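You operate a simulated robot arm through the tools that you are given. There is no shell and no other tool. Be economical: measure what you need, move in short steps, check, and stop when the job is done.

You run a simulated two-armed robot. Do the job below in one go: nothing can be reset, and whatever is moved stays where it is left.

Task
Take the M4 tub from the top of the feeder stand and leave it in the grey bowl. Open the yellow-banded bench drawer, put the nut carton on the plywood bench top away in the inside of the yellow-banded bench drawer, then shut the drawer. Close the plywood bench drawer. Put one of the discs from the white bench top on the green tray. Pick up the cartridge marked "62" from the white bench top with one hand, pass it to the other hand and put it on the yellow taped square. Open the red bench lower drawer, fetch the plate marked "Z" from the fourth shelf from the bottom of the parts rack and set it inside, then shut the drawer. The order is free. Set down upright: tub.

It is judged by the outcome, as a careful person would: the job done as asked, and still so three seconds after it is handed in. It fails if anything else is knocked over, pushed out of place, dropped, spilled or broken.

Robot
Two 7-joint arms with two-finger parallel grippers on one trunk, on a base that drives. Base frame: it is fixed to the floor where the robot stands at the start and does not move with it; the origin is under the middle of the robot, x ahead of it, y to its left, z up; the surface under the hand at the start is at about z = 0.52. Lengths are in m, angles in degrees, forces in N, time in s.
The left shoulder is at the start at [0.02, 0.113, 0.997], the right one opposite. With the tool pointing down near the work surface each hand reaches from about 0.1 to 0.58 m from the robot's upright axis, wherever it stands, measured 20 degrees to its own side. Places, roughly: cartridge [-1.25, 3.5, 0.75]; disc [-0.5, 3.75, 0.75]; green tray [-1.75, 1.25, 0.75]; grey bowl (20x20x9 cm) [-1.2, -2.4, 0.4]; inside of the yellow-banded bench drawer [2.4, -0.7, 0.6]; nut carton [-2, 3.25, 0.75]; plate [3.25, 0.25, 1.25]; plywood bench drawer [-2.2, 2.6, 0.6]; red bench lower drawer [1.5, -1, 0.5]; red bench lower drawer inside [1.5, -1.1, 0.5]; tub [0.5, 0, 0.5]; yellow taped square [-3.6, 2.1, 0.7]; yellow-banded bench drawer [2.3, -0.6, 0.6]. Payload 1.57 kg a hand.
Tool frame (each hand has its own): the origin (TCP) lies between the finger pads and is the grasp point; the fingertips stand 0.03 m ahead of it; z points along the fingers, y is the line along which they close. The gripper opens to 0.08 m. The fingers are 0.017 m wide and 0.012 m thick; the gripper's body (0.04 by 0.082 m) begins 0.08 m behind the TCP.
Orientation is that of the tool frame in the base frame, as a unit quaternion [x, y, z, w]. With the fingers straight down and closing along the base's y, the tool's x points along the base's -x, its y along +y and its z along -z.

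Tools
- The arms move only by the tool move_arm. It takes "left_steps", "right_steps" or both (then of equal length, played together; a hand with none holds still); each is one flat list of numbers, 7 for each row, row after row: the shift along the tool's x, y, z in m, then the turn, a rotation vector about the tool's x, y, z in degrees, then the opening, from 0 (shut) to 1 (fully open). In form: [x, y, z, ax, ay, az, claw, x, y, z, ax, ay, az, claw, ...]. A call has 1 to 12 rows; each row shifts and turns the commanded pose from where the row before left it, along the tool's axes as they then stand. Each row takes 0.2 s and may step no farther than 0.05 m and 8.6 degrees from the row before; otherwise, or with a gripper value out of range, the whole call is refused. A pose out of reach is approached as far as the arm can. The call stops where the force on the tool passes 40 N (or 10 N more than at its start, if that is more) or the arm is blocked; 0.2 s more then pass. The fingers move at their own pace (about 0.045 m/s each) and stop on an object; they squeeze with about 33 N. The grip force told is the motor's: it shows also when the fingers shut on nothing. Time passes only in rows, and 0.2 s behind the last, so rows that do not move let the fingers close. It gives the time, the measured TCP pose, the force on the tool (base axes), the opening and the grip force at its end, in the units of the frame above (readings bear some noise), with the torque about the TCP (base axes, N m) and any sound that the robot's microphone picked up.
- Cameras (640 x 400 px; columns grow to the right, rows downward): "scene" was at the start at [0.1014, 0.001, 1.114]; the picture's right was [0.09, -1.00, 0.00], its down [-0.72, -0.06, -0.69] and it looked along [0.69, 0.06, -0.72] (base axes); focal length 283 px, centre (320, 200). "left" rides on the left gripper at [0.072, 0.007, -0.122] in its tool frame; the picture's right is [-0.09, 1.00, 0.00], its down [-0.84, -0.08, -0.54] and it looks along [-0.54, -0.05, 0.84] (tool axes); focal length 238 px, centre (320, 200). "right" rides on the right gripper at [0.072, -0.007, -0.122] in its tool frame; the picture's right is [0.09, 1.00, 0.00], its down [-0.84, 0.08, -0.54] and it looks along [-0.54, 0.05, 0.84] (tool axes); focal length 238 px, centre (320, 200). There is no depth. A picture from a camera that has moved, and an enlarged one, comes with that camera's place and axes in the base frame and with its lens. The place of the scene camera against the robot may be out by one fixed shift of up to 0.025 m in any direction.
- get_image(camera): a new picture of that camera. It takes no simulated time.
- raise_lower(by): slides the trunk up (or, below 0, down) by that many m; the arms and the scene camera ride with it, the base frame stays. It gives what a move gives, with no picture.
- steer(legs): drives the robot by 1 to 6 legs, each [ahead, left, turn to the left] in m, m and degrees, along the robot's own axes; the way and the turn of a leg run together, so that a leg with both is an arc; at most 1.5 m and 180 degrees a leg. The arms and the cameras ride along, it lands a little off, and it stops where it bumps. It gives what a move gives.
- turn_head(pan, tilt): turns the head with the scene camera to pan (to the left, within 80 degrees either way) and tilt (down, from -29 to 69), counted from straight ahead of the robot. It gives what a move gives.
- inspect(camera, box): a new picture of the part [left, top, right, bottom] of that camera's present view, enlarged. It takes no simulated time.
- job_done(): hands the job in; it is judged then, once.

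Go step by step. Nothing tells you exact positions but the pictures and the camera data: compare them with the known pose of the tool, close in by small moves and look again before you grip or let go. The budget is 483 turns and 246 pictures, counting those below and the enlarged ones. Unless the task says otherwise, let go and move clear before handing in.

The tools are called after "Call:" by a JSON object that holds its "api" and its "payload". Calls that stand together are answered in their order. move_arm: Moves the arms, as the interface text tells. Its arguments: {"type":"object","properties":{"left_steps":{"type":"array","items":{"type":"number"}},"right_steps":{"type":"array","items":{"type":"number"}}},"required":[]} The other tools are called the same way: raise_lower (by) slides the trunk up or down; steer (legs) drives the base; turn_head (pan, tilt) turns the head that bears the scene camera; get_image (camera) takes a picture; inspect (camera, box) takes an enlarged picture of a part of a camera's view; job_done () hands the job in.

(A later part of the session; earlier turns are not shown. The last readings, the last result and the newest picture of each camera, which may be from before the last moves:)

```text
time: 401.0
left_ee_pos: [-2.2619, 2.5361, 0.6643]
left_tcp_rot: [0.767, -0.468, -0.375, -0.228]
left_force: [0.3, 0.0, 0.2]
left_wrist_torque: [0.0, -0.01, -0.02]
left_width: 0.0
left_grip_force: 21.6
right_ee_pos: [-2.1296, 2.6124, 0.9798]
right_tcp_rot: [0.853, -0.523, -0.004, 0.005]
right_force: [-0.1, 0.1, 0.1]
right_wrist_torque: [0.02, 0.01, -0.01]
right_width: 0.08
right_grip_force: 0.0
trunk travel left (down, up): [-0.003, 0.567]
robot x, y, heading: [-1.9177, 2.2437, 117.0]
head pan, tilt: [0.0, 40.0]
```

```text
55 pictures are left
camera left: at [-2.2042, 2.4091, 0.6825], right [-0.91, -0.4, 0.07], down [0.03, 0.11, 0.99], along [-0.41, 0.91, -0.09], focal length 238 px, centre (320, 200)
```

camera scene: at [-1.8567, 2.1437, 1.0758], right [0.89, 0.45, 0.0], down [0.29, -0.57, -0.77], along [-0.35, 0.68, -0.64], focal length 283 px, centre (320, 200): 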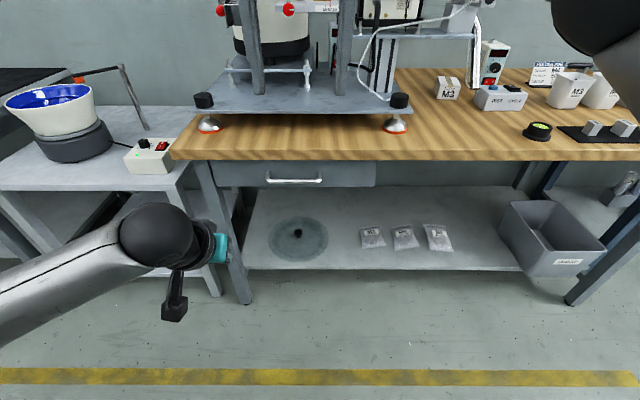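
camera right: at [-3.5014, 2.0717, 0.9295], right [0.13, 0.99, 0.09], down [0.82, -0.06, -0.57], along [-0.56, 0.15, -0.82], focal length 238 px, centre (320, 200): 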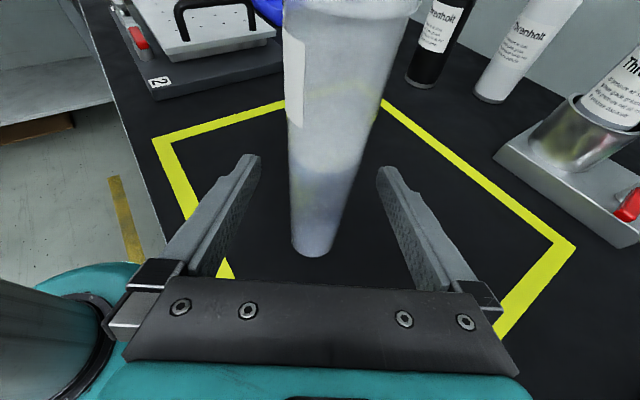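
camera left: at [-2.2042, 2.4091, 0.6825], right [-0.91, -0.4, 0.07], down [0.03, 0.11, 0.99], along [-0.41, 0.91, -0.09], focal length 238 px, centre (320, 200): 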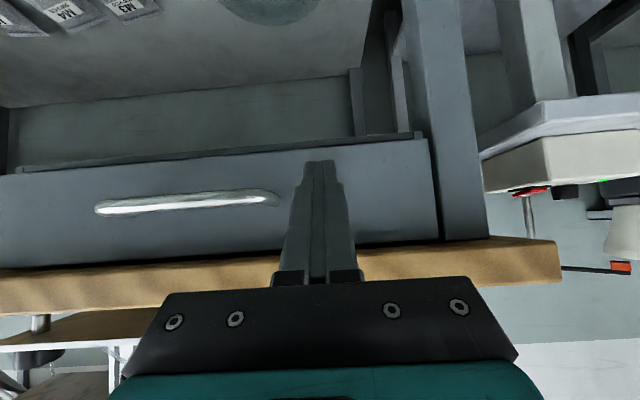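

Call:
{"api": "steer", "payload": {"legs": [[0.09, 0, 0]]}}

Call:
{"api": "get_image", "payload": {"camera": "left"}}

```text
time: 402.0
left_ee_pos: [-2.2796, 2.576, 0.6606]
left_tcp_rot: [0.77, -0.471, -0.367, -0.225]
left_force: [-0.4, -0.6, -0.1]
left_wrist_torque: [-0.01, 0.02, 0.04]
left_width: 0.0
left_grip_force: 21.3
right_ee_pos: [-2.1506, 2.6579, 0.9789]
right_tcp_rot: [0.852, -0.524, -0.005, 0.005]
right_force: [0.1, 0.0, 0.8]
right_wrist_torque: [-0.01, 0.02, 0.02]
right_width: 0.0803
right_grip_force: 0.1
trunk travel left (down, up): [-0.003, 0.567]
robot x, y, heading: [-1.9335, 2.2848, 116.9]
head pan, tilt: [0.0, 40.0]
stopped in leg 1: the force on the tool passed its limit at 148 N (the readings are from after the stop); the commanded pose is now the measured one
```

```text
54 pictures are left
camera left: at [-2.2222, 2.4478, 0.6823], right [-0.91, -0.4, 0.07], down [0.02, 0.13, 0.99], along [-0.41, 0.91, -0.11], focal length 238 px, centre (320, 200)
```

left: 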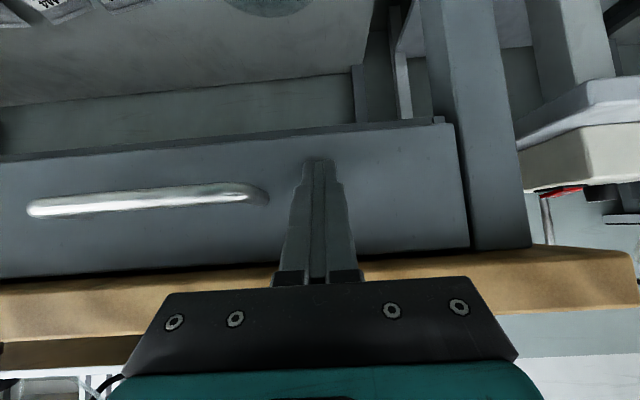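

Hard stop at the same place: the drawer is shut. Now the carton: back off, re-pitch and raise the left hand, and move right.

Call:
{"api": "steer", "payload": {"legs": [[-0.15, 0, 0]]}}

Call:
{"api": "move_arm", "payload": {"left_steps": [-0.03, 0, -0.03, 0, 7, 0, 1, -0.03, 0, -0.03, 0, 7, 0, 1, -0.03, 0, -0.03, 0, 6, 0, 1, -0.022, 0, -0.033, 0, 0, 0, 1, -0.022, 0, -0.033, 0, 0, 0, 1, -0.022, 0, -0.033, 0, 0, 0, 1, -0.022, 0, -0.033, 0, 0, 0, 1, -0.022, 0, -0.033, 0, 0, 0, 1, -0.022, 0, -0.033, 0, 0, 0, 1]}}

Call:
{"api": "steer", "payload": {"legs": [[0, -0.5, 0], [0.1, 0, 0]]}}

Call:
{"api": "get_image", "payload": {"camera": "left"}}

Call:
{"api": "get_image", "payload": {"camera": "scene"}}

```text
time: 403.4
left_ee_pos: [-2.2125, 2.4431, 0.6607]
left_tcp_rot: [0.77, -0.471, -0.368, -0.225]
left_force: [0.5, 0.2, 0.6]
left_wrist_torque: [-0.01, 0.01, 0.02]
left_width: 0.0001
left_grip_force: 21.0
right_ee_pos: [-2.0831, 2.5245, 0.9792]
right_tcp_rot: [0.852, -0.523, -0.005, 0.004]
right_force: [0.7, 0.0, 0.0]
right_wrist_torque: [0.0, -0.01, -0.01]
right_width: 0.0797
right_grip_force: 0.1
trunk travel left (down, up): [-0.003, 0.567]
robot x, y, heading: [-1.8733, 2.1562, 116.9]
head pan, tilt: [0.0, 40.0]
```

```text
time: 405.4
left_ee_pos: [-2.2181, 2.4556, 1.0252]
left_tcp_rot: [0.822, -0.504, -0.227, -0.139]
left_force: [0.5, 0.0, -0.7]
left_wrist_torque: [-0.01, 0.0, 0.02]
left_width: 0.08
left_grip_force: 0.1
right_ee_pos: [-2.0836, 2.5265, 0.9792]
right_tcp_rot: [0.852, -0.523, -0.005, 0.005]
right_force: [0.2, 0.1, -0.4]
right_wrist_torque: [-0.02, -0.03, 0.02]
right_width: 0.0802
right_grip_force: 0.1
trunk travel left (down, up): [-0.003, 0.567]
robot x, y, heading: [-1.8695, 2.1559, 116.9]
head pan, tilt: [0.0, 40.0]
```

```text
time: 409.0
left_ee_pos: [-1.8187, 2.7703, 1.0251]
left_tcp_rot: [0.823, -0.502, -0.228, -0.138]
left_force: [-0.3, -0.1, -0.4]
left_wrist_torque: [0.0, 0.03, 0.0]
left_width: 0.0803
left_grip_force: 0.1
right_ee_pos: [-1.682, 2.8403, 0.9787]
right_tcp_rot: [0.853, -0.523, -0.004, 0.004]
right_force: [-0.1, -0.1, -0.7]
right_wrist_torque: [0.01, -0.05, 0.01]
right_width: 0.0799
right_grip_force: 0.1
trunk travel left (down, up): [-0.003, 0.567]
robot x, y, heading: [-1.4705, 2.4705, 116.8]
head pan, tilt: [0.0, 40.0]
```

```text
53 pictures are left
camera left: at [-1.7684, 2.6572, 1.0938], right [-0.92, -0.38, 0.05], down [-0.13, 0.43, 0.9], along [-0.36, 0.82, -0.44], focal length 238 px, centre (320, 200)
```

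left: 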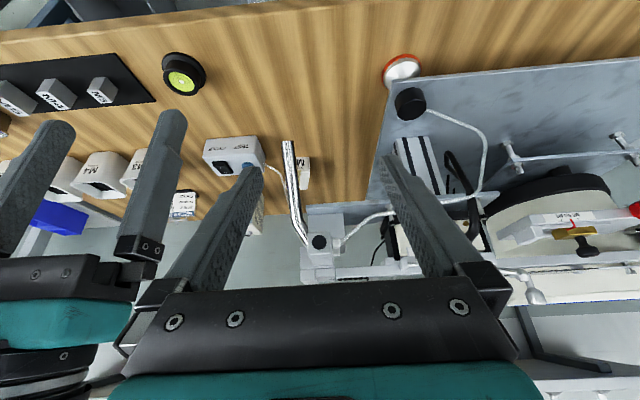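

```text
52 pictures are left
camera scene: at [-1.5025, 2.5497, 1.0758], right [0.89, 0.45, 0.0], down [0.29, -0.57, -0.77], along [-0.35, 0.68, -0.64], focal length 283 px, centre (320, 200)
```

scene: 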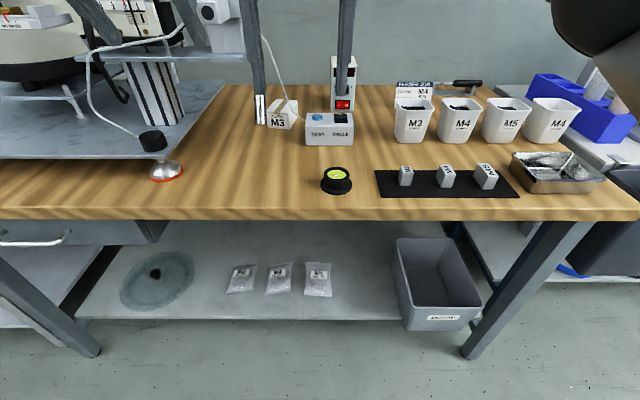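

Call:
{"api": "inspect", "payload": {"camera": "scene", "box": [220, 40, 380, 160]}}

Call:
{"api": "inspect", "payload": {"camera": "left", "box": [200, 110, 360, 230]}}

```text
3.33 times, centred on (300, 100) of scene
camera zoom: at [-1.5025, 2.5497, 1.0758], right [0.89, 0.45, 0.0], down [0.29, -0.57, -0.77], along [-0.35, 0.68, -0.64], focal length 945 px, centre (387, 533)
```

zoom: 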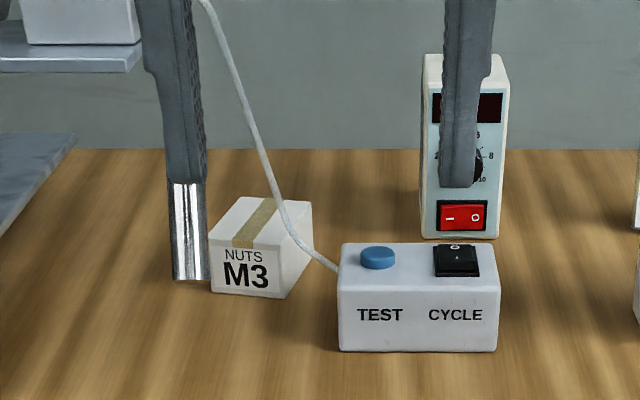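

```text
3.33 times, centred on (280, 170) of left
camera zoom: at [-1.7684, 2.6572, 1.0938], right [-0.92, -0.38, 0.05], down [-0.13, 0.43, 0.9], along [-0.36, 0.82, -0.44], focal length 794 px, centre (453, 300)
```

zoom: 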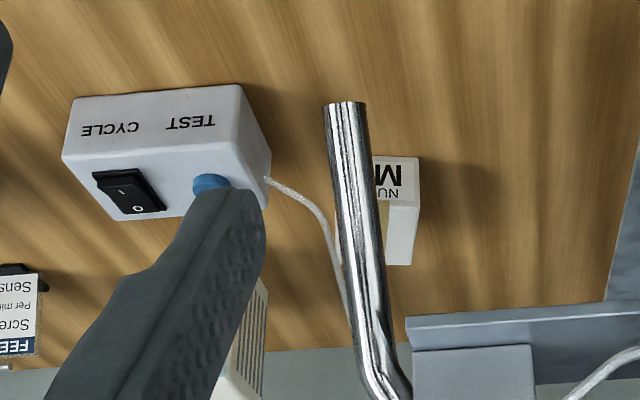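

The carton sits near a chute and a cable, so I need a better look. Retract the left arm, raise the trunk and look from above.

Call:
{"api": "move_arm", "payload": {"left_steps": [0.035, 0, -0.0225, 0, 0, 0, 1, 0.035, 0, -0.0225, 0, 0, 0, 1, 0.035, 0, -0.0225, 0, 0, 0, 1, 0.035, 0, -0.0225, 0, 0, 0, 1, 0.035, 0, -0.0225, 0, 0, 0, 1], "right_steps": [0.03, -0.03, 0, 0, 0, 0, 1, 0.03, -0.03, 0, 0, 0, 0, 1, 0.03, -0.03, 0, 0, 0, 0, 1, 0.03, -0.03, 0, 0, 0, 0, 1, 0.03, -0.03, 0, 0, 0, 0, 1]}}

Call:
{"api": "raise_lower", "payload": {"by": 0.35}}

Call:
{"api": "steer", "payload": {"legs": [[0.2, 0.1, 0]]}}

Call:
{"api": "turn_head", "payload": {"pan": 0, "tilt": 50}}

Call:
{"api": "get_image", "payload": {"camera": "scene"}}

```text
time: 410.2
left_ee_pos: [-1.7245, 2.5849, 1.0312]
left_tcp_rot: [0.822, -0.503, -0.227, -0.139]
left_force: [0.3, 0.1, -1.3]
left_wrist_torque: [-0.01, 0.0, 0.0]
left_width: 0.08
left_grip_force: 0.1
right_ee_pos: [-1.4803, 2.7733, 0.9781]
right_tcp_rot: [0.852, -0.523, -0.004, 0.005]
right_force: [-0.1, 0.0, 0.0]
right_wrist_torque: [0.0, 0.0, -0.02]
right_width: 0.0799
right_grip_force: 0.0
trunk travel left (down, up): [-0.003, 0.567]
robot x, y, heading: [-1.4711, 2.4719, 117.0]
head pan, tilt: [0.0, 40.0]
```

```text
time: 413.7
left_ee_pos: [-1.7237, 2.5864, 1.3808]
left_tcp_rot: [0.823, -0.502, -0.229, -0.139]
left_force: [0.0, 0.4, -0.2]
left_wrist_torque: [0.0, 0.01, -0.02]
left_width: 0.0801
left_grip_force: 0.1
right_ee_pos: [-1.4811, 2.7749, 1.3272]
right_tcp_rot: [0.853, -0.523, -0.005, 0.004]
right_force: [0.5, -0.4, 0.4]
right_wrist_torque: [0.01, -0.03, -0.02]
right_width: 0.0799
right_grip_force: 0.1
trunk travel left (down, up): [-0.353, 0.217]
robot x, y, heading: [-1.4691, 2.4732, 116.9]
head pan, tilt: [0.0, 40.0]
```

```text
time: 415.4
left_ee_pos: [-1.9055, 2.7183, 1.383]
left_tcp_rot: [0.822, -0.503, -0.227, -0.139]
left_force: [-0.6, 0.6, -0.7]
left_wrist_torque: [-0.01, -0.02, -0.01]
left_width: 0.0801
left_grip_force: 0.0
right_ee_pos: [-1.662, 2.906, 1.3271]
right_tcp_rot: [0.852, -0.523, -0.004, 0.005]
right_force: [-0.3, 0.8, 0.2]
right_wrist_torque: [-0.02, 0.03, -0.03]
right_width: 0.08
right_grip_force: 0.0
trunk travel left (down, up): [-0.353, 0.217]
robot x, y, heading: [-1.6506, 2.6043, 116.8]
head pan, tilt: [0.0, 40.0]
```

```text
time: 416.1
left_ee_pos: [-1.9034, 2.7177, 1.3824]
left_tcp_rot: [0.822, -0.503, -0.228, -0.139]
left_force: [-0.6, -0.6, -0.6]
left_wrist_torque: [0.0, 0.0, -0.01]
left_width: 0.0799
left_grip_force: 0.1
right_ee_pos: [-1.6613, 2.9056, 1.3259]
right_tcp_rot: [0.852, -0.523, -0.004, 0.005]
right_force: [-0.1, 0.1, 0.2]
right_wrist_torque: [0.0, -0.01, 0.02]
right_width: 0.0801
right_grip_force: 0.1
trunk travel left (down, up): [-0.353, 0.217]
robot x, y, heading: [-1.651, 2.6049, 116.8]
head pan, tilt: [0.0, 50.0]
```

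```text
49 pictures are left
camera scene: at [-1.6789, 2.674, 1.4117], right [0.89, 0.45, 0.0], down [0.35, -0.68, -0.64], along [-0.29, 0.57, -0.77], focal length 283 px, centre (320, 200)
```

scene: 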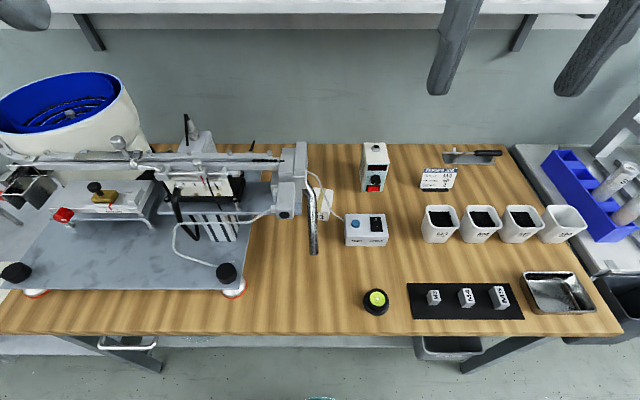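

Call:
{"api": "inspect", "payload": {"camera": "scene", "box": [264, 130, 392, 260]}}

```text
3.08 times, centred on (328, 195) of scene
camera zoom: at [-1.6789, 2.674, 1.4117], right [0.89, 0.45, 0.0], down [0.35, -0.68, -0.64], along [-0.29, 0.57, -0.77], focal length 872 px, centre (295, 215)
```

zoom: 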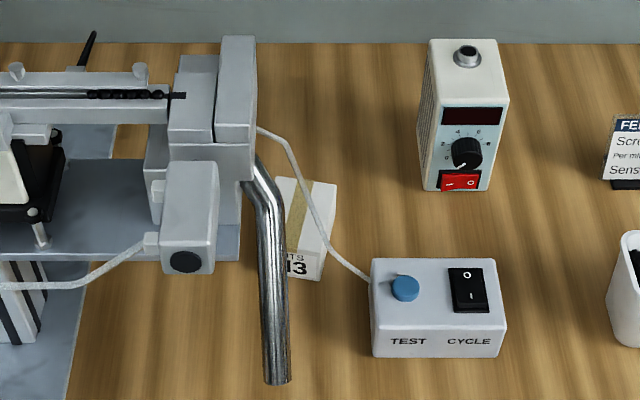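

The carton can be reached with the right hand tilted ~22° to the right, gripping front/back, avoiding chute, block and cable. Rotate the right hand accordingly (camera to the right).

Call:
{"api": "move_arm", "payload": {"right_steps": [0, 0, 0, 0, 0, -8.2, 0.9, 0, 0, 0, 0, 0, -8.2, 0.9, 0, 0, 0, 0, 0, -8.2, 0.9, 0, 0, 0, 0, 0, -8.2, 0.9, 0, 0, 0, 0, 0, -8.2, 0.9, 0, 0, 0, 0, 0, -8.2, 0.9, 0, 0, 0, 0, 0, -8.2, 0.9, 0, 0, 0, 0, 0, -8.2, 0.9, 0, 0, 0, 0, 0, -8.2, 0.9, 0, 0, 0, 0, 0, -8.2, 0.9, 0, 0, 0, 0, 0, -8.0, 0.9]}}

Call:
{"api": "move_arm", "payload": {"right_steps": [0, 0, 0, 0, -7.5, 0, 0.9, 0, 0, 0, 0, -7.5, 0, 0.9, 0, 0, 0, 0, -7, 0, 0.9]}}

Call:
{"api": "raise_lower", "payload": {"by": -0.2}}

```text
time: 418.5
left_ee_pos: [-1.9051, 2.7172, 1.382]
left_tcp_rot: [0.822, -0.503, -0.228, -0.14]
left_force: [0.7, 0.3, -0.4]
left_wrist_torque: [-0.01, -0.01, -0.01]
left_width: 0.0802
left_grip_force: 0.1
right_ee_pos: [-1.6697, 2.8612, 1.3123]
right_tcp_rot: [0.973, 0.232, -0.007, -0.001]
right_force: [-0.4, 0.2, 0.4]
right_wrist_torque: [0.02, 0.0, -0.05]
right_width: 0.0718
right_grip_force: 0.0
right hand out of reach, approached as far as the arm can: row 10, 11
trunk travel left (down, up): [-0.353, 0.217]
robot x, y, heading: [-1.6524, 2.6071, 117.0]
head pan, tilt: [0.0, 50.0]
```

```text
time: 419.3
left_ee_pos: [-1.9039, 2.7179, 1.3818]
left_tcp_rot: [0.822, -0.503, -0.227, -0.139]
left_force: [0.4, 0.4, 0.2]
left_wrist_torque: [-0.07, -0.01, 0.05]
left_width: 0.0801
left_grip_force: 0.0
right_ee_pos: [-1.6687, 2.8639, 1.3121]
right_tcp_rot: [0.954, 0.227, -0.193, 0.044]
right_force: [-0.2, 0.3, -0.5]
right_wrist_torque: [0.0, -0.01, 0.02]
right_width: 0.0721
right_grip_force: 0.0
trunk travel left (down, up): [-0.353, 0.217]
robot x, y, heading: [-1.6495, 2.6036, 116.9]
head pan, tilt: [0.0, 50.0]
```

```text
time: 421.4
left_ee_pos: [-1.9038, 2.7182, 1.1835]
left_tcp_rot: [0.822, -0.503, -0.228, -0.14]
left_force: [-0.7, -0.5, 1.2]
left_wrist_torque: [0.0, 0.03, 0.02]
left_width: 0.0798
left_grip_force: 0.0
right_ee_pos: [-1.6688, 2.8631, 1.1119]
right_tcp_rot: [0.954, 0.227, -0.193, 0.044]
right_force: [-0.1, -0.3, -0.5]
right_wrist_torque: [-0.02, -0.01, -0.01]
right_width: 0.0719
right_grip_force: 0.0
trunk travel left (down, up): [-0.153, 0.417]
robot x, y, heading: [-1.6519, 2.6013, 116.9]
head pan, tilt: [0.0, 50.0]
```

Call:
{"api": "steer", "payload": {"legs": [[0.07, 0.05, 0]]}}

Call:
{"api": "move_arm", "payload": {"right_steps": [-0.0035, -0.04, 0.0014, 0, 0, 0, 0.9, -0.0035, -0.04, 0.0014, 0, 0, 0, 0.9, -0.0035, -0.04, 0.0014, 0, 0, 0, 0.9, -0.0035, -0.04, 0.0014, 0, 0, 0, 0.9, -0.0035, -0.04, 0.0014, 0, 0, 0, 0.9, -0.0035, -0.04, 0.0014, 0, 0, 0, 0.9, -0.0035, -0.04, 0.0014, 0, 0, 0, 0.9, -0.0035, -0.04, 0.0014, 0, 0, 0, 0.9]}}

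Call:
{"api": "get_image", "payload": {"camera": "right"}}

```text
time: 422.5
left_ee_pos: [-1.9822, 2.7583, 1.1816]
left_tcp_rot: [0.822, -0.503, -0.228, -0.139]
left_force: [-0.3, 0.5, 0.1]
left_wrist_torque: [0.02, -0.06, -0.02]
left_width: 0.0799
left_grip_force: 0.0
right_ee_pos: [-1.7461, 2.9028, 1.112]
right_tcp_rot: [0.954, 0.227, -0.192, 0.044]
right_force: [-0.2, 0.4, -0.4]
right_wrist_torque: [-0.02, 0.0, 0.01]
right_width: 0.072
right_grip_force: 0.1
trunk travel left (down, up): [-0.153, 0.417]
robot x, y, heading: [-1.7266, 2.6429, 116.8]
head pan, tilt: [0.0, 50.0]
```

```text
time: 424.3
left_ee_pos: [-1.9798, 2.7576, 1.1837]
left_tcp_rot: [0.822, -0.503, -0.228, -0.14]
left_force: [-0.5, -0.2, -0.5]
left_wrist_torque: [-0.01, 0.0, 0.0]
left_width: 0.0799
left_grip_force: 0.2
right_ee_pos: [-1.8748, 2.9038, 1.1129]
right_tcp_rot: [0.954, 0.228, -0.192, 0.044]
right_force: [-0.1, -0.1, 0.1]
right_wrist_torque: [0.01, -0.04, 0.0]
right_width: 0.072
right_grip_force: 0.1
right hand out of reach, approached as far as the arm can: row 1, 2, 3, 4, 5, 6, 7, 8
trunk travel left (down, up): [-0.153, 0.417]
robot x, y, heading: [-1.7275, 2.6397, 117.0]
head pan, tilt: [0.0, 50.0]
```

```text
47 pictures are left
camera right: at [-1.7765, 2.9613, 1.1988], right [0.52, -0.85, -0.04], down [-0.47, -0.32, 0.82], along [-0.71, -0.41, -0.57], focal length 238 px, centre (320, 200)
```

right: 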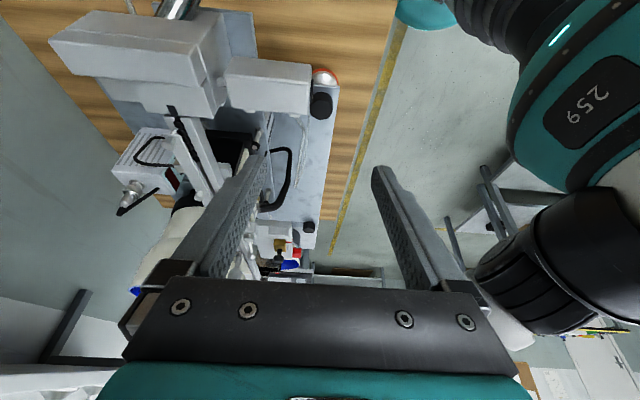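

This yaw limits the reach. Switch to the other yaw (camera left), with a 35° tilt instead.

Call:
{"api": "raise_lower", "payload": {"by": 0.12}}

Call:
{"api": "move_arm", "payload": {"right_steps": [0.02, 0, 0, 0, 7.5, 0, 0.9, 0.02, 0, 0, 0, 7.5, 0, 0.9, 0, 0, 0, 0, 7, 0, 0.9, 0, 0, 0, 0, 0, 8.2, 0.9, 0, 0, 0, 0, 0, 8.2, 0.9, 0, 0, 0, 0, 0, 8.2, 0.9, 0, 0, 0, 0, 0, 8.2, 0.9, 0, 0, 0, 0, 0, 8.2, 0.9, 0, 0, 0, 0, 0, 8.2, 0.9, 0, 0, 0, 0, 0, 8.2, 0.9, 0, 0, 0, 0, 0, 8.2, 0.9, 0, 0, 0, 0, 0, 8.2, 0.9]}}

Call:
{"api": "move_arm", "payload": {"right_steps": [0, 0, 0, 0, 0, 8.2, 0.9, 0, 0, 0, 0, 0, 8.2, 0.9, 0, 0, 0, 0, 0, 8.2, 0.9, 0, 0, 0, 0, 0, 8.2, 0.9, 0, 0, 0, 0, 0, 8.2, 0.9, 0, 0, 0, 0, 0, 8.2, 0.9, 0, 0, 0, 0, 0, 8.2, 0.9, 0, 0, 0, 0, 0, 8.2, 0.9, 0, 0, 0, 0, 0, 8.2, 0.9, 0, 0, 0, 0, 0, 8.2, 0.9, 0, 0, 0, 0, 0, 8.2, 0.9, 0, 0, 0, 0, 0, 8.2, 0.9]}}

Call:
{"api": "move_arm", "payload": {"right_steps": [0, 0, 0, 0, 0, 8.0, 0.9, 0, 0, 0, 0, 8.5, 0, 0.9, 0, 0, 0, 0, 8.5, 0, 0.9, 0, 0, 0, 0, 8.5, 0, 0.9, 0, 0, 0, 0, 8.5, 0, 0.9]}}

```text
time: 425.8
left_ee_pos: [-1.9798, 2.7571, 1.3027]
left_tcp_rot: [0.822, -0.503, -0.229, -0.14]
left_force: [-0.4, 1.0, 0.3]
left_wrist_torque: [0.02, -0.02, 0.01]
left_width: 0.0802
left_grip_force: 0.1
right_ee_pos: [-1.874, 2.9052, 1.2329]
right_tcp_rot: [0.954, 0.227, -0.193, 0.044]
right_force: [0.0, -0.7, -0.7]
right_wrist_torque: [0.01, 0.02, 0.02]
right_width: 0.0719
right_grip_force: 0.0
trunk travel left (down, up): [-0.273, 0.297]
robot x, y, heading: [-1.7255, 2.644, 116.8]
head pan, tilt: [0.0, 50.0]
```

```text
time: 428.4
left_ee_pos: [-1.9813, 2.7581, 1.302]
left_tcp_rot: [0.822, -0.503, -0.228, -0.14]
left_force: [0.2, 0.0, -0.2]
left_wrist_torque: [0.0, 0.04, -0.01]
left_width: 0.0799
left_grip_force: 0.0
right_ee_pos: [-1.8393, 2.9054, 1.218]
right_tcp_rot: [0.916, -0.401, -0.005, 0.004]
right_force: [-0.4, 1.2, 0.1]
right_wrist_torque: [-0.01, -0.04, 0.0]
right_width: 0.0718
right_grip_force: 0.0
right hand out of reach, approached as far as the arm can: row 1, 2, 3
trunk travel left (down, up): [-0.273, 0.297]
robot x, y, heading: [-1.7269, 2.6416, 116.7]
head pan, tilt: [0.0, 50.0]
```

```text
time: 431.0
left_ee_pos: [-1.9806, 2.7582, 1.3012]
left_tcp_rot: [0.822, -0.503, -0.227, -0.139]
left_force: [-0.9, 0.1, 0.1]
left_wrist_torque: [-0.02, 0.0, 0.01]
left_width: 0.0802
left_grip_force: 0.0
right_ee_pos: [-1.8379, 2.9059, 1.2169]
right_tcp_rot: [-0.296, 0.955, 0.001, -0.007]
right_force: [-0.2, -0.4, -0.2]
right_wrist_torque: [0.01, 0.04, 0.0]
right_width: 0.0718
right_grip_force: 0.1
trunk travel left (down, up): [-0.273, 0.297]
robot x, y, heading: [-1.7294, 2.6441, 116.8]
head pan, tilt: [0.0, 50.0]
```

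```text
time: 432.2
left_ee_pos: [-1.9801, 2.7578, 1.3021]
left_tcp_rot: [0.821, -0.504, -0.228, -0.141]
left_force: [0.2, -0.5, -0.3]
left_wrist_torque: [0.01, -0.01, -0.02]
left_width: 0.0801
left_grip_force: 0.0
right_ee_pos: [-1.8368, 2.9072, 1.217]
right_tcp_rot: [-0.219, 0.928, -0.067, -0.292]
right_force: [0.3, -0.8, 0.1]
right_wrist_torque: [-0.03, -0.02, -0.04]
right_width: 0.0722
right_grip_force: 0.1
trunk travel left (down, up): [-0.273, 0.297]
robot x, y, heading: [-1.725, 2.6452, 116.8]
head pan, tilt: [0.0, 50.0]
```

Orientation is right. Move forward over the carton.

Call:
{"api": "move_arm", "payload": {"right_steps": [-0.0047, 0.039, -0.0033, 0, 0, 0, 0.9, -0.0047, 0.039, -0.0033, 0, 0, 0, 0.9, -0.0047, 0.039, -0.0033, 0, 0, 0, 0.9, -0.0047, 0.039, -0.0033, 0, 0, 0, 0.9, -0.0047, 0.039, -0.0033, 0, 0, 0, 0.9, -0.0047, 0.039, -0.0033, 0, 0, 0, 0.9, -0.0047, 0.039, -0.0033, 0, 0, 0, 0.9]}}

Call:
{"api": "get_image", "payload": {"camera": "right"}}

Call:
{"api": "get_image", "payload": {"camera": "scene"}}

```text
time: 433.8
left_ee_pos: [-1.984, 2.7538, 1.3025]
left_tcp_rot: [0.822, -0.502, -0.227, -0.143]
left_force: [-1.2, -1.0, -0.5]
left_wrist_torque: [0.1, -0.11, -0.06]
left_width: 0.0797
left_grip_force: 0.2
right_ee_pos: [-1.9282, 3.1625, 1.2203]
right_tcp_rot: [-0.224, 0.929, -0.063, -0.287]
right_force: [1.6, 0.8, -1.4]
right_wrist_torque: [-0.17, 0.23, 0.01]
right_width: 0.0719
right_grip_force: 0.1
trunk travel left (down, up): [-0.273, 0.297]
robot x, y, heading: [-1.7254, 2.641, 116.9]
head pan, tilt: [0.0, 50.0]
```

```text
46 pictures are left
camera right: at [-1.9174, 3.1591, 1.3619], right [-0.52, 0.85, 0.06], down [0.85, 0.52, -0.02], along [-0.05, 0.04, -1.0], focal length 238 px, centre (320, 200)
```

right: 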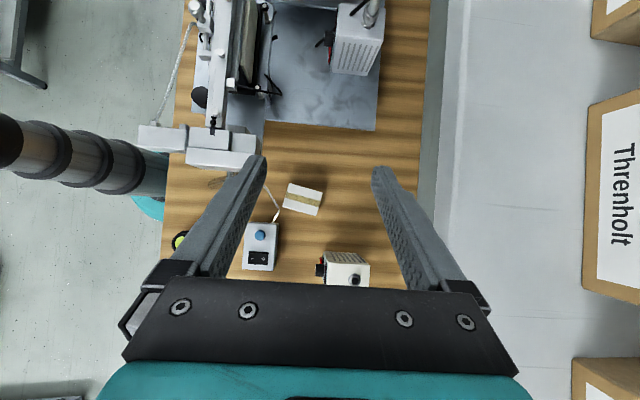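

```text
45 pictures are left
camera scene: at [-1.7593, 2.7101, 1.3317], right [0.89, 0.45, 0.0], down [0.35, -0.68, -0.64], along [-0.29, 0.58, -0.77], focal length 283 px, centre (320, 200)
```

scene: 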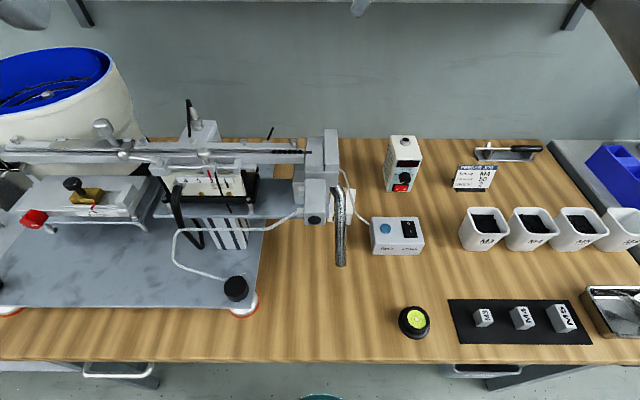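

Call:
{"api": "inspect", "payload": {"camera": "right", "box": [230, 150, 358, 250]}}

```text
4.00 times, centred on (294, 200) of right
camera zoom: at [-1.9174, 3.1591, 1.3619], right [-0.52, 0.85, 0.06], down [0.85, 0.52, -0.02], along [-0.05, 0.04, -1.0], focal length 953 px, centre (424, 200)
```

zoom: 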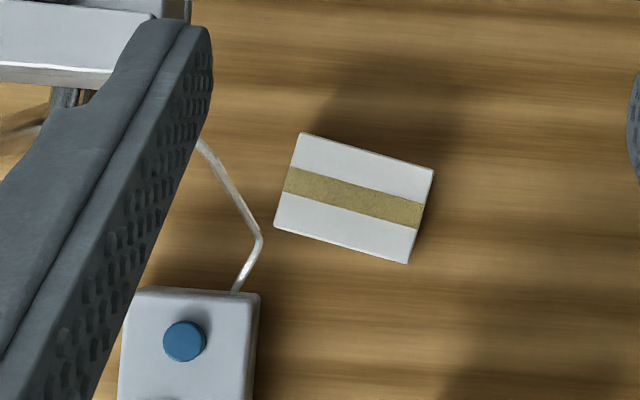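

The carton is 87 × 61 mm, so I must close across its short side with the camera toward the wall. Remove the tilt and yaw a further ~101°.

Call:
{"api": "move_arm", "payload": {"right_steps": [0, 0, 0, 0, -8.5, 0, 0.9, 0, 0, 0, 0, -8.5, 0, 0.9, 0, 0, 0, 0, -8.5, 0, 0.9, 0, 0, 0, 0, -8.5, 0, 0.9, 0, 0, 0, 0, 0, 8.4, 1, 0, 0, 0, 0, 0, 8.4, 1, 0, 0, 0, 0, 0, 8.4, 1, 0, 0, 0, 0, 0, 8.4, 1, 0, 0, 0, 0, 0, 8.4, 1, 0, 0, 0, 0, 0, 8.4, 1, 0, 0, 0, 0, 0, 8.4, 1, 0, 0, 0, 0, 0, 8.4, 1]}}

Call:
{"api": "move_arm", "payload": {"right_steps": [0, 0, 0, 0, 0, 8.4, 1, 0, 0, 0, 0, 0, 8.4, 1, 0, 0, 0, 0, 0, 8.4, 1, 0, 0, 0, 0, 0, 8.4, 1]}}

Call:
{"api": "get_image", "payload": {"camera": "right"}}

```text
time: 436.4
left_ee_pos: [-1.9803, 2.7587, 1.3018]
left_tcp_rot: [0.821, -0.504, -0.228, -0.14]
left_force: [-0.2, 0.2, -0.2]
left_wrist_torque: [-0.01, 0.0, 0.01]
left_width: 0.08
left_grip_force: 0.0
right_ee_pos: [-1.9055, 3.1501, 1.2125]
right_tcp_rot: [0.349, 0.937, -0.003, -0.007]
right_force: [-0.5, 0.3, -0.1]
right_wrist_torque: [0.01, -0.03, -0.01]
right_width: 0.0801
right_grip_force: 0.1
right hand out of reach, approached as far as the arm can: row 1, 2, 3, 4
trunk travel left (down, up): [-0.273, 0.297]
robot x, y, heading: [-1.7279, 2.6425, 116.9]
head pan, tilt: [0.0, 50.0]
```

```text
time: 437.4
left_ee_pos: [-1.9798, 2.7574, 1.3028]
left_tcp_rot: [0.822, -0.503, -0.228, -0.139]
left_force: [0.0, -0.2, 0.7]
left_wrist_torque: [0.03, 0.04, 0.0]
left_width: 0.0802
left_grip_force: 0.0
right_ee_pos: [-1.9066, 3.1495, 1.214]
right_tcp_rot: [0.604, 0.797, -0.005, -0.004]
right_force: [-0.3, -0.2, -0.1]
right_wrist_torque: [-0.02, 0.01, 0.01]
right_width: 0.0799
right_grip_force: 0.0
trunk travel left (down, up): [-0.273, 0.297]
robot x, y, heading: [-1.7253, 2.6433, 116.9]
head pan, tilt: [0.0, 50.0]
```

```text
43 pictures are left
camera right: at [-1.9303, 3.2174, 1.3371], right [0.93, 0.36, -0.01], down [0.31, -0.78, 0.54], along [0.18, -0.51, -0.84], focal length 238 px, centre (320, 200)
```

right: 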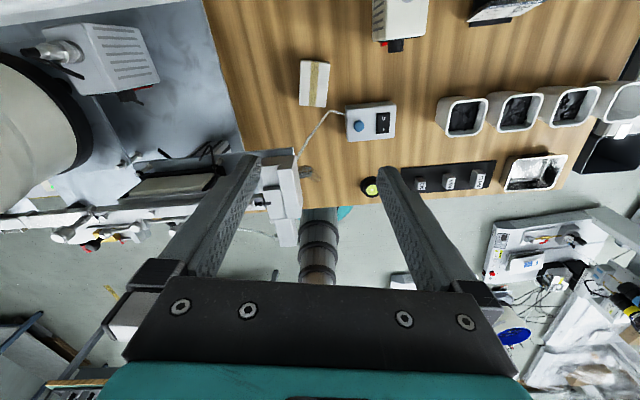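

Works, and the carton's centre is confirmed at (-1.927, 3.145). Shift 2 cm, lower with the trunk, then check.

Call:
{"api": "move_arm", "payload": {"right_steps": [0.0008, -0.0105, 0, 0, 0, 0, 1, 0.0007, -0.0105, 0, 0, 0, 0, 1]}}

Call:
{"api": "raise_lower", "payload": {"by": -0.2}}

Call:
{"api": "move_arm", "payload": {"right_steps": [0, 0, 0.03, 0, 0, 0, 1, 0, 0, 0.03, 0, 0, 0, 1, 0, 0, 0.03, 0, 0, 0, 1, 0, 0, 0.03, 0, 0, 0, 1]}}

Call:
{"api": "get_image", "payload": {"camera": "right"}}

```text
time: 438.0
left_ee_pos: [-1.9805, 2.7565, 1.302]
left_tcp_rot: [0.822, -0.503, -0.227, -0.139]
left_force: [-0.7, 0.2, 0.0]
left_wrist_torque: [-0.02, 0.02, 0.02]
left_width: 0.0798
left_grip_force: 0.1
right_ee_pos: [-1.9203, 3.1373, 1.2141]
right_tcp_rot: [0.604, 0.797, -0.005, -0.004]
right_force: [-0.6, -0.5, 0.1]
right_wrist_torque: [-0.03, 0.0, -0.01]
right_width: 0.08
right_grip_force: 0.1
right hand out of reach, approached as far as the arm can: row 1, 2
trunk travel left (down, up): [-0.273, 0.297]
robot x, y, heading: [-1.725, 2.6436, 116.9]
head pan, tilt: [0.0, 50.0]
```

```text
time: 440.2
left_ee_pos: [-1.9809, 2.7574, 1.1031]
left_tcp_rot: [0.822, -0.503, -0.23, -0.14]
left_force: [0.7, 0.3, 0.4]
left_wrist_torque: [0.01, -0.02, 0.01]
left_width: 0.0799
left_grip_force: 0.1
right_ee_pos: [-1.9203, 3.1381, 1.0143]
right_tcp_rot: [0.604, 0.797, -0.006, -0.004]
right_force: [0.0, -1.0, 0.0]
right_wrist_torque: [-0.03, 0.0, 0.03]
right_width: 0.0799
right_grip_force: 0.0
trunk travel left (down, up): [-0.073, 0.497]
robot x, y, heading: [-1.7289, 2.641, 116.9]
head pan, tilt: [0.0, 50.0]
```

```text
time: 441.2
left_ee_pos: [-1.9797, 2.7573, 1.1029]
left_tcp_rot: [0.822, -0.504, -0.228, -0.139]
left_force: [-0.4, -0.1, -0.1]
left_wrist_torque: [0.01, -0.01, 0.01]
left_width: 0.08
left_grip_force: 0.1
right_ee_pos: [-1.9227, 3.1368, 0.8926]
right_tcp_rot: [0.604, 0.797, -0.006, -0.004]
right_force: [-0.8, -0.1, 0.5]
right_wrist_torque: [0.01, -0.02, -0.04]
right_width: 0.0802
right_grip_force: 0.0
trunk travel left (down, up): [-0.073, 0.497]
robot x, y, heading: [-1.7306, 2.6447, 116.9]
head pan, tilt: [0.0, 50.0]
```

```text
42 pictures are left
camera right: at [-1.9469, 3.2052, 1.016], right [0.93, 0.36, -0.01], down [0.31, -0.78, 0.54], along [0.18, -0.51, -0.84], focal length 238 px, centre (320, 200)
```

right: 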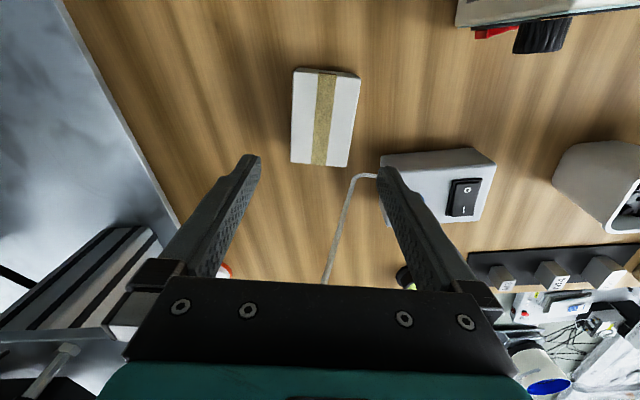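

Call:
{"api": "move_arm", "payload": {"right_steps": [0.007, 0, 0.02, 0, 0, 0, 1, 0, 0, 0.03, 0, 0, 0, 1, 0, 0, 0.03, 0, 0, 0, 1]}}

Call:
{"api": "get_image", "payload": {"camera": "right"}}

```text
time: 442.0
left_ee_pos: [-1.9799, 2.7583, 1.1028]
left_tcp_rot: [0.822, -0.503, -0.227, -0.14]
left_force: [0.8, 0.3, -0.1]
left_wrist_torque: [0.0, 0.03, -0.02]
left_width: 0.0801
left_grip_force: 0.0
right_ee_pos: [-1.9259, 3.145, 0.8124]
right_tcp_rot: [0.604, 0.797, -0.006, -0.004]
right_force: [-0.1, 1.0, 0.3]
right_wrist_torque: [-0.04, 0.0, -0.03]
right_width: 0.08
right_grip_force: 0.0
trunk travel left (down, up): [-0.073, 0.497]
robot x, y, heading: [-1.7253, 2.6413, 117.0]
head pan, tilt: [0.0, 50.0]
```

```text
41 pictures are left
camera right: at [-1.9499, 3.2126, 0.9364], right [0.93, 0.36, -0.01], down [0.31, -0.78, 0.54], along [0.18, -0.51, -0.84], focal length 238 px, centre (320, 200)
```

right: 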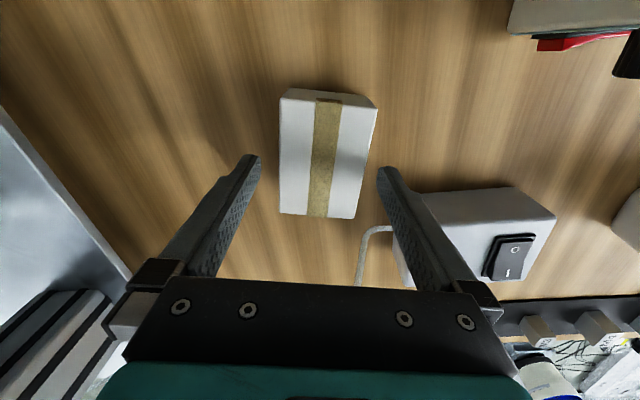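

Call:
{"api": "move_arm", "payload": {"right_steps": [0, 0.003, 0.01, 0, 0, 0, 1, 0, 0, 0.01, 0, 0, 0, 1, 0, 0, 0.008, 0, 0, 0, 1]}}

Call:
{"api": "get_image", "payload": {"camera": "right"}}

```text
time: 442.8
left_ee_pos: [-1.98, 2.7573, 1.1016]
left_tcp_rot: [0.822, -0.503, -0.228, -0.139]
left_force: [-0.2, 0.1, -0.1]
left_wrist_torque: [0.01, 0.0, -0.01]
left_width: 0.08
left_grip_force: 0.2
right_ee_pos: [-1.9234, 3.1459, 0.7856]
right_tcp_rot: [0.604, 0.797, -0.004, -0.004]
right_force: [0.5, 0.2, 0.6]
right_wrist_torque: [-0.01, 0.0, 0.0]
right_width: 0.08
right_grip_force: 0.0
trunk travel left (down, up): [-0.073, 0.497]
robot x, y, heading: [-1.7284, 2.6426, 117.3]
head pan, tilt: [0.0, 50.0]
```

```text
40 pictures are left
camera right: at [-1.9472, 3.213, 0.9088], right [0.93, 0.36, -0.01], down [0.31, -0.78, 0.54], along [0.18, -0.51, -0.84], focal length 238 px, centre (320, 200)
```

right: 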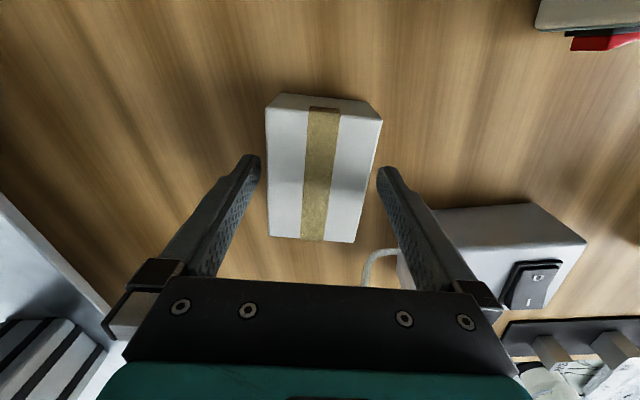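

Call:
{"api": "move_arm", "payload": {"right_steps": [0, 0, 0.008, 0, 0, 0, 1, 0, 0, 0.006, 0, 0, 0, 1, 0, 0, 0, 0, 0, 0, 0, 0, 0, 0, 0, 0, 0, 0, 0, 0, 0, 0, 0, 0, 0]}}

```text
time: 444.0
left_ee_pos: [-1.9797, 2.7566, 1.1028]
left_tcp_rot: [0.822, -0.503, -0.228, -0.14]
left_force: [-0.3, 0.3, -0.5]
left_wrist_torque: [0.03, -0.02, 0.02]
left_width: 0.0802
left_grip_force: 0.1
right_ee_pos: [-1.9227, 3.1448, 0.7719]
right_tcp_rot: [0.604, 0.797, -0.006, -0.004]
right_force: [-0.4, -0.3, 0.3]
right_wrist_torque: [0.08, -0.07, 0.0]
right_width: 0.0596
right_grip_force: 29.5
trunk travel left (down, up): [-0.073, 0.497]
robot x, y, heading: [-1.7278, 2.6423, 116.8]
head pan, tilt: [0.0, 50.0]
```

Gripped at 60 mm. Lift slowly straight up.

Call:
{"api": "move_arm", "payload": {"right_steps": [0, 0, -0.008, 0, 0, 0, 0, 0, 0, -0.012, 0, 0, 0, 0, 0, 0, -0.02, 0, 0, 0, 0, 0, 0, -0.025, 0, 0, 0, 0, 0, 0, -0.03, 0, 0, 0, 0, 0, 0, -0.03, 0, 0, 0, 0, 0, 0, -0.03, 0, 0, 0, 0, 0, 0, -0.03, 0, 0, 0, 0]}}

Call:
{"api": "raise_lower", "payload": {"by": 0.25}}

Call:
{"api": "get_image", "payload": {"camera": "right"}}

```text
time: 445.8
left_ee_pos: [-1.9802, 2.7566, 1.103]
left_tcp_rot: [0.822, -0.503, -0.228, -0.14]
left_force: [0.8, -0.1, 0.7]
left_wrist_torque: [0.03, 0.0, 0.02]
left_width: 0.08
left_grip_force: 0.0
right_ee_pos: [-1.9213, 3.1455, 0.9588]
right_tcp_rot: [0.603, 0.797, -0.006, -0.004]
right_force: [-0.4, 0.4, -3.3]
right_wrist_torque: [0.01, 0.05, -0.02]
right_width: 0.0598
right_grip_force: 33.6
trunk travel left (down, up): [-0.073, 0.497]
robot x, y, heading: [-1.7266, 2.6434, 117.1]
head pan, tilt: [0.0, 50.0]
```

```text
time: 447.2
left_ee_pos: [-1.9806, 2.7581, 1.2329]
left_tcp_rot: [0.822, -0.502, -0.228, -0.139]
left_force: [0.7, 0.1, 0.3]
left_wrist_torque: [0.01, -0.05, -0.03]
left_width: 0.08
left_grip_force: 0.0
right_ee_pos: [-1.9167, 3.1419, 1.081]
right_tcp_rot: [0.603, 0.797, -0.009, 0.011]
right_force: [3.2, -3.3, -5.4]
right_wrist_torque: [0.16, 0.37, -0.14]
right_width: 0.0598
right_grip_force: 33.4
trunk travel left (down, up): [-0.204, 0.366]
robot x, y, heading: [-1.7237, 2.6432, 116.7]
head pan, tilt: [0.0, 50.0]
stopped: the force on the tool passed its limit at 54 N (the readings are from after the stop); the commanded pose is now the measured one
```

```text
39 pictures are left
camera right: at [-1.9448, 3.2128, 1.2017], right [0.93, 0.36, 0.0], down [0.3, -0.77, 0.56], along [0.2, -0.53, -0.83], focal length 238 px, centre (320, 200)
```

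right: 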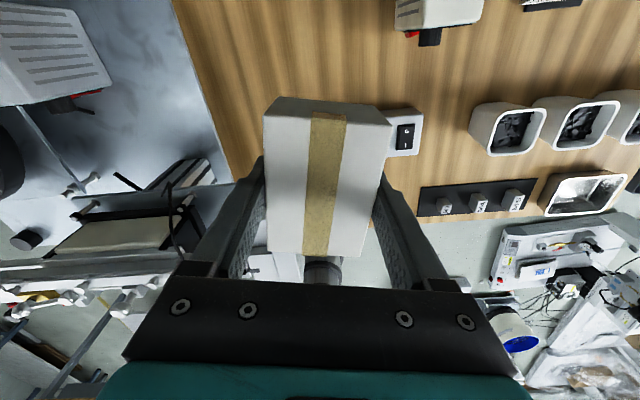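

Something touched while lifting (likely the carton's front end at the feeder block). Shift toward the wall and right, then lift gently.

Call:
{"api": "move_arm", "payload": {"right_steps": [0, 0, 0.006, 0, 0, 0, 0, 0.008, 0.012, 0, 0, 0, 0, 0, 0.008, 0.012, 0, 0, 0, 0, 0, 0.004, 0.012, 0, 0, 0, 0, 0]}}

Call:
{"api": "get_image", "payload": {"camera": "scene"}}

```text
time: 448.2
left_ee_pos: [-1.9806, 2.7563, 1.2346]
left_tcp_rot: [0.822, -0.503, -0.227, -0.14]
left_force: [-0.3, 0.8, -0.6]
left_wrist_torque: [0.01, 0.04, -0.01]
left_width: 0.0799
left_grip_force: 0.1
right_ee_pos: [-1.8911, 3.1716, 1.0731]
right_tcp_rot: [0.601, 0.799, -0.008, 0.011]
right_force: [-2.0, -12.3, -14.6]
right_wrist_torque: [0.94, -0.73, 0.62]
right_width: 0.0596
right_grip_force: 32.8
trunk travel left (down, up): [-0.204, 0.366]
robot x, y, heading: [-1.7272, 2.645, 117.0]
head pan, tilt: [0.0, 50.0]
```

```text
38 pictures are left
camera scene: at [-1.7556, 2.7129, 1.2627], right [0.89, 0.45, 0.0], down [0.35, -0.68, -0.64], along [-0.29, 0.57, -0.77], focal length 283 px, centre (320, 200)
```

scene: 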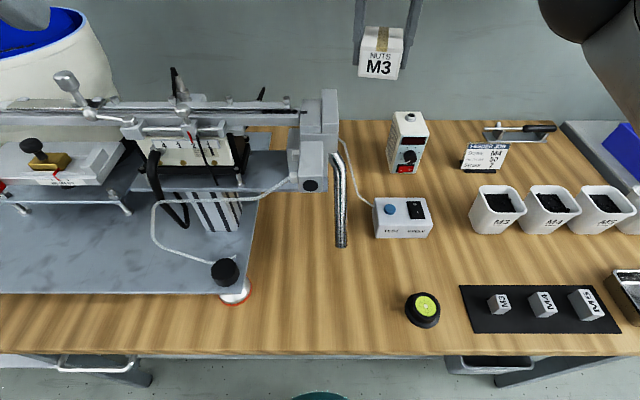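

It's the wall shelf above that I touch. I'll go down/back a little, right a bit, then retreat towards the robot at this height, right of the chute.

Call:
{"api": "move_arm", "payload": {"right_steps": [-0.015, 0, 0.015, 0, 0, 0, 0, -0.01, 0.01, 0.02, 0, 0, 0, 0, 0, 0.025, 0.01, 0, 0, 0, 0, 0, 0.025, 0, 0, 0, 0, 0]}}

```text
time: 449.2
left_ee_pos: [-1.9808, 2.757, 1.2329]
left_tcp_rot: [0.822, -0.504, -0.227, -0.14]
left_force: [1.3, -0.7, 0.3]
left_wrist_torque: [0.01, 0.01, 0.02]
left_width: 0.0799
left_grip_force: 0.1
right_ee_pos: [-1.8242, 3.1637, 1.0289]
right_tcp_rot: [0.602, 0.798, -0.008, 0.01]
right_force: [0.7, 1.6, -2.6]
right_wrist_torque: [-0.03, -0.03, 0.0]
right_width: 0.0598
right_grip_force: 32.8
trunk travel left (down, up): [-0.204, 0.366]
robot x, y, heading: [-1.7265, 2.6415, 116.9]
head pan, tilt: [0.0, 50.0]
```

Call:
{"api": "move_arm", "payload": {"right_steps": [-0.04, 0.008, 0, 0, 0, 0, 0, -0.04, 0.008, 0, 0, 0, 0, 0, -0.04, 0.008, 0, 0, 0, 0, 0, -0.04, 0.008, 0, 0, 0, 0, 0, -0.04, 0.008, 0, 0, 0, 0, 0, -0.04, 0.008, 0, 0, 0, 0, 0]}}

Call:
{"api": "steer", "payload": {"legs": [[-0.35, 0, 0]]}}

Call:
{"api": "get_image", "payload": {"camera": "scene"}}

```text
time: 450.6
left_ee_pos: [-1.98, 2.7576, 1.2335]
left_tcp_rot: [0.822, -0.503, -0.228, -0.14]
left_force: [0.3, 0.1, -0.6]
left_wrist_torque: [-0.02, 0.0, -0.02]
left_width: 0.0798
left_grip_force: 0.0
right_ee_pos: [-1.7131, 2.9444, 1.0363]
right_tcp_rot: [0.603, 0.797, -0.01, 0.01]
right_force: [-0.3, -0.5, -2.4]
right_wrist_torque: [0.01, 0.02, 0.0]
right_width: 0.0596
right_grip_force: 33.4
trunk travel left (down, up): [-0.204, 0.366]
robot x, y, heading: [-1.7294, 2.6403, 116.9]
head pan, tilt: [0.0, 50.0]
```

```text
time: 452.9
left_ee_pos: [-1.8199, 2.4428, 1.2333]
left_tcp_rot: [0.822, -0.502, -0.228, -0.139]
left_force: [0.2, 0.0, -0.2]
left_wrist_torque: [0.02, 0.0, 0.0]
left_width: 0.0801
left_grip_force: 0.1
right_ee_pos: [-1.5523, 2.6309, 1.0368]
right_tcp_rot: [0.603, 0.798, -0.008, 0.009]
right_force: [-0.4, 0.5, -2.8]
right_wrist_torque: [0.0, -0.01, 0.0]
right_width: 0.0599
right_grip_force: 33.1
trunk travel left (down, up): [-0.204, 0.366]
robot x, y, heading: [-1.565, 2.3275, 117.0]
head pan, tilt: [0.0, 50.0]
```

```text
37 pictures are left
camera scene: at [-1.5954, 2.399, 1.2629], right [0.89, 0.45, 0.0], down [0.35, -0.68, -0.64], along [-0.29, 0.57, -0.77], focal length 283 px, centre (320, 200)
```

scene: 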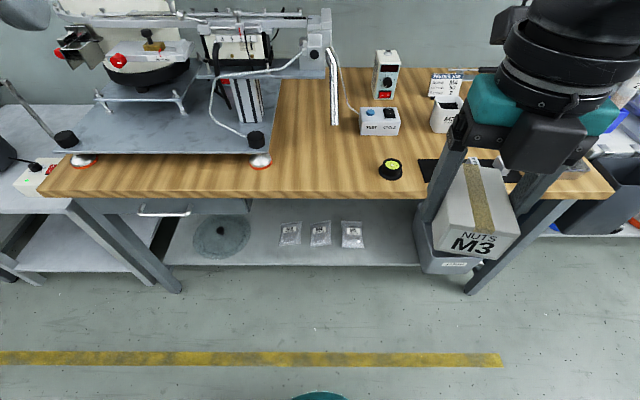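

Carton secured. Drive back through the aisle to the green bench.

Call:
{"api": "steer", "payload": {"legs": [[-1.4, 0, 0], [-1.25, -0.04, 0]]}}

Call:
{"api": "turn_head", "payload": {"pan": -75, "tilt": 30}}

Call:
{"api": "get_image", "payload": {"camera": "scene"}}

```text
time: 465.8
left_ee_pos: [-0.5832, 0.1097, 1.2332]
left_tcp_rot: [0.822, -0.503, -0.229, -0.14]
left_force: [-0.8, -0.3, -0.4]
left_wrist_torque: [0.01, -0.02, -0.01]
left_width: 0.0797
left_grip_force: 0.2
right_ee_pos: [-0.3151, 0.2985, 1.0361]
right_tcp_rot: [0.601, 0.799, -0.008, 0.009]
right_force: [0.0, -0.5, -1.8]
right_wrist_torque: [0.02, 0.04, 0.02]
right_width: 0.0598
right_grip_force: 33.0
trunk travel left (down, up): [-0.204, 0.366]
robot x, y, heading: [-0.3264, -0.0085, 117.3]
head pan, tilt: [0.0, 50.0]
```

```text
time: 467.2
left_ee_pos: [-0.5847, 0.1106, 1.233]
left_tcp_rot: [0.822, -0.502, -0.228, -0.139]
left_force: [0.3, -0.1, 0.6]
left_wrist_torque: [0.03, 0.03, 0.02]
left_width: 0.0798
left_grip_force: 0.2
right_ee_pos: [-0.3164, 0.2981, 1.0355]
right_tcp_rot: [0.602, 0.798, -0.008, 0.01]
right_force: [-0.5, 0.2, -3.7]
right_wrist_torque: [0.0, -0.01, 0.03]
right_width: 0.0597
right_grip_force: 33.1
trunk travel left (down, up): [-0.204, 0.366]
robot x, y, heading: [-0.325, -0.0042, 116.9]
head pan, tilt: [-75.0, 30.0]
```

```text
36 pictures are left
camera scene: at [-0.256, 0.059, 1.2923], right [0.67, -0.74, 0.0], down [-0.37, -0.34, -0.87], along [0.64, 0.58, -0.5], focal length 283 px, centre (320, 200)
```

scene: 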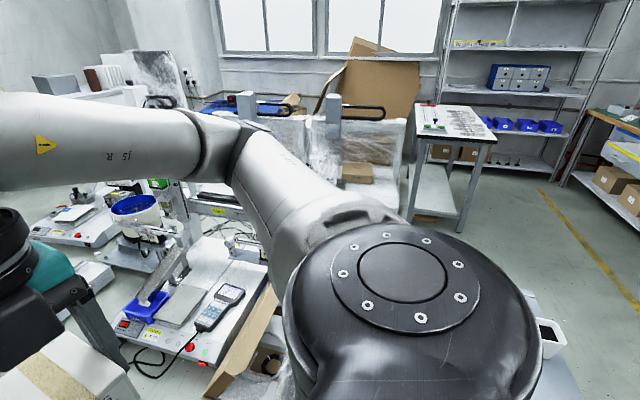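

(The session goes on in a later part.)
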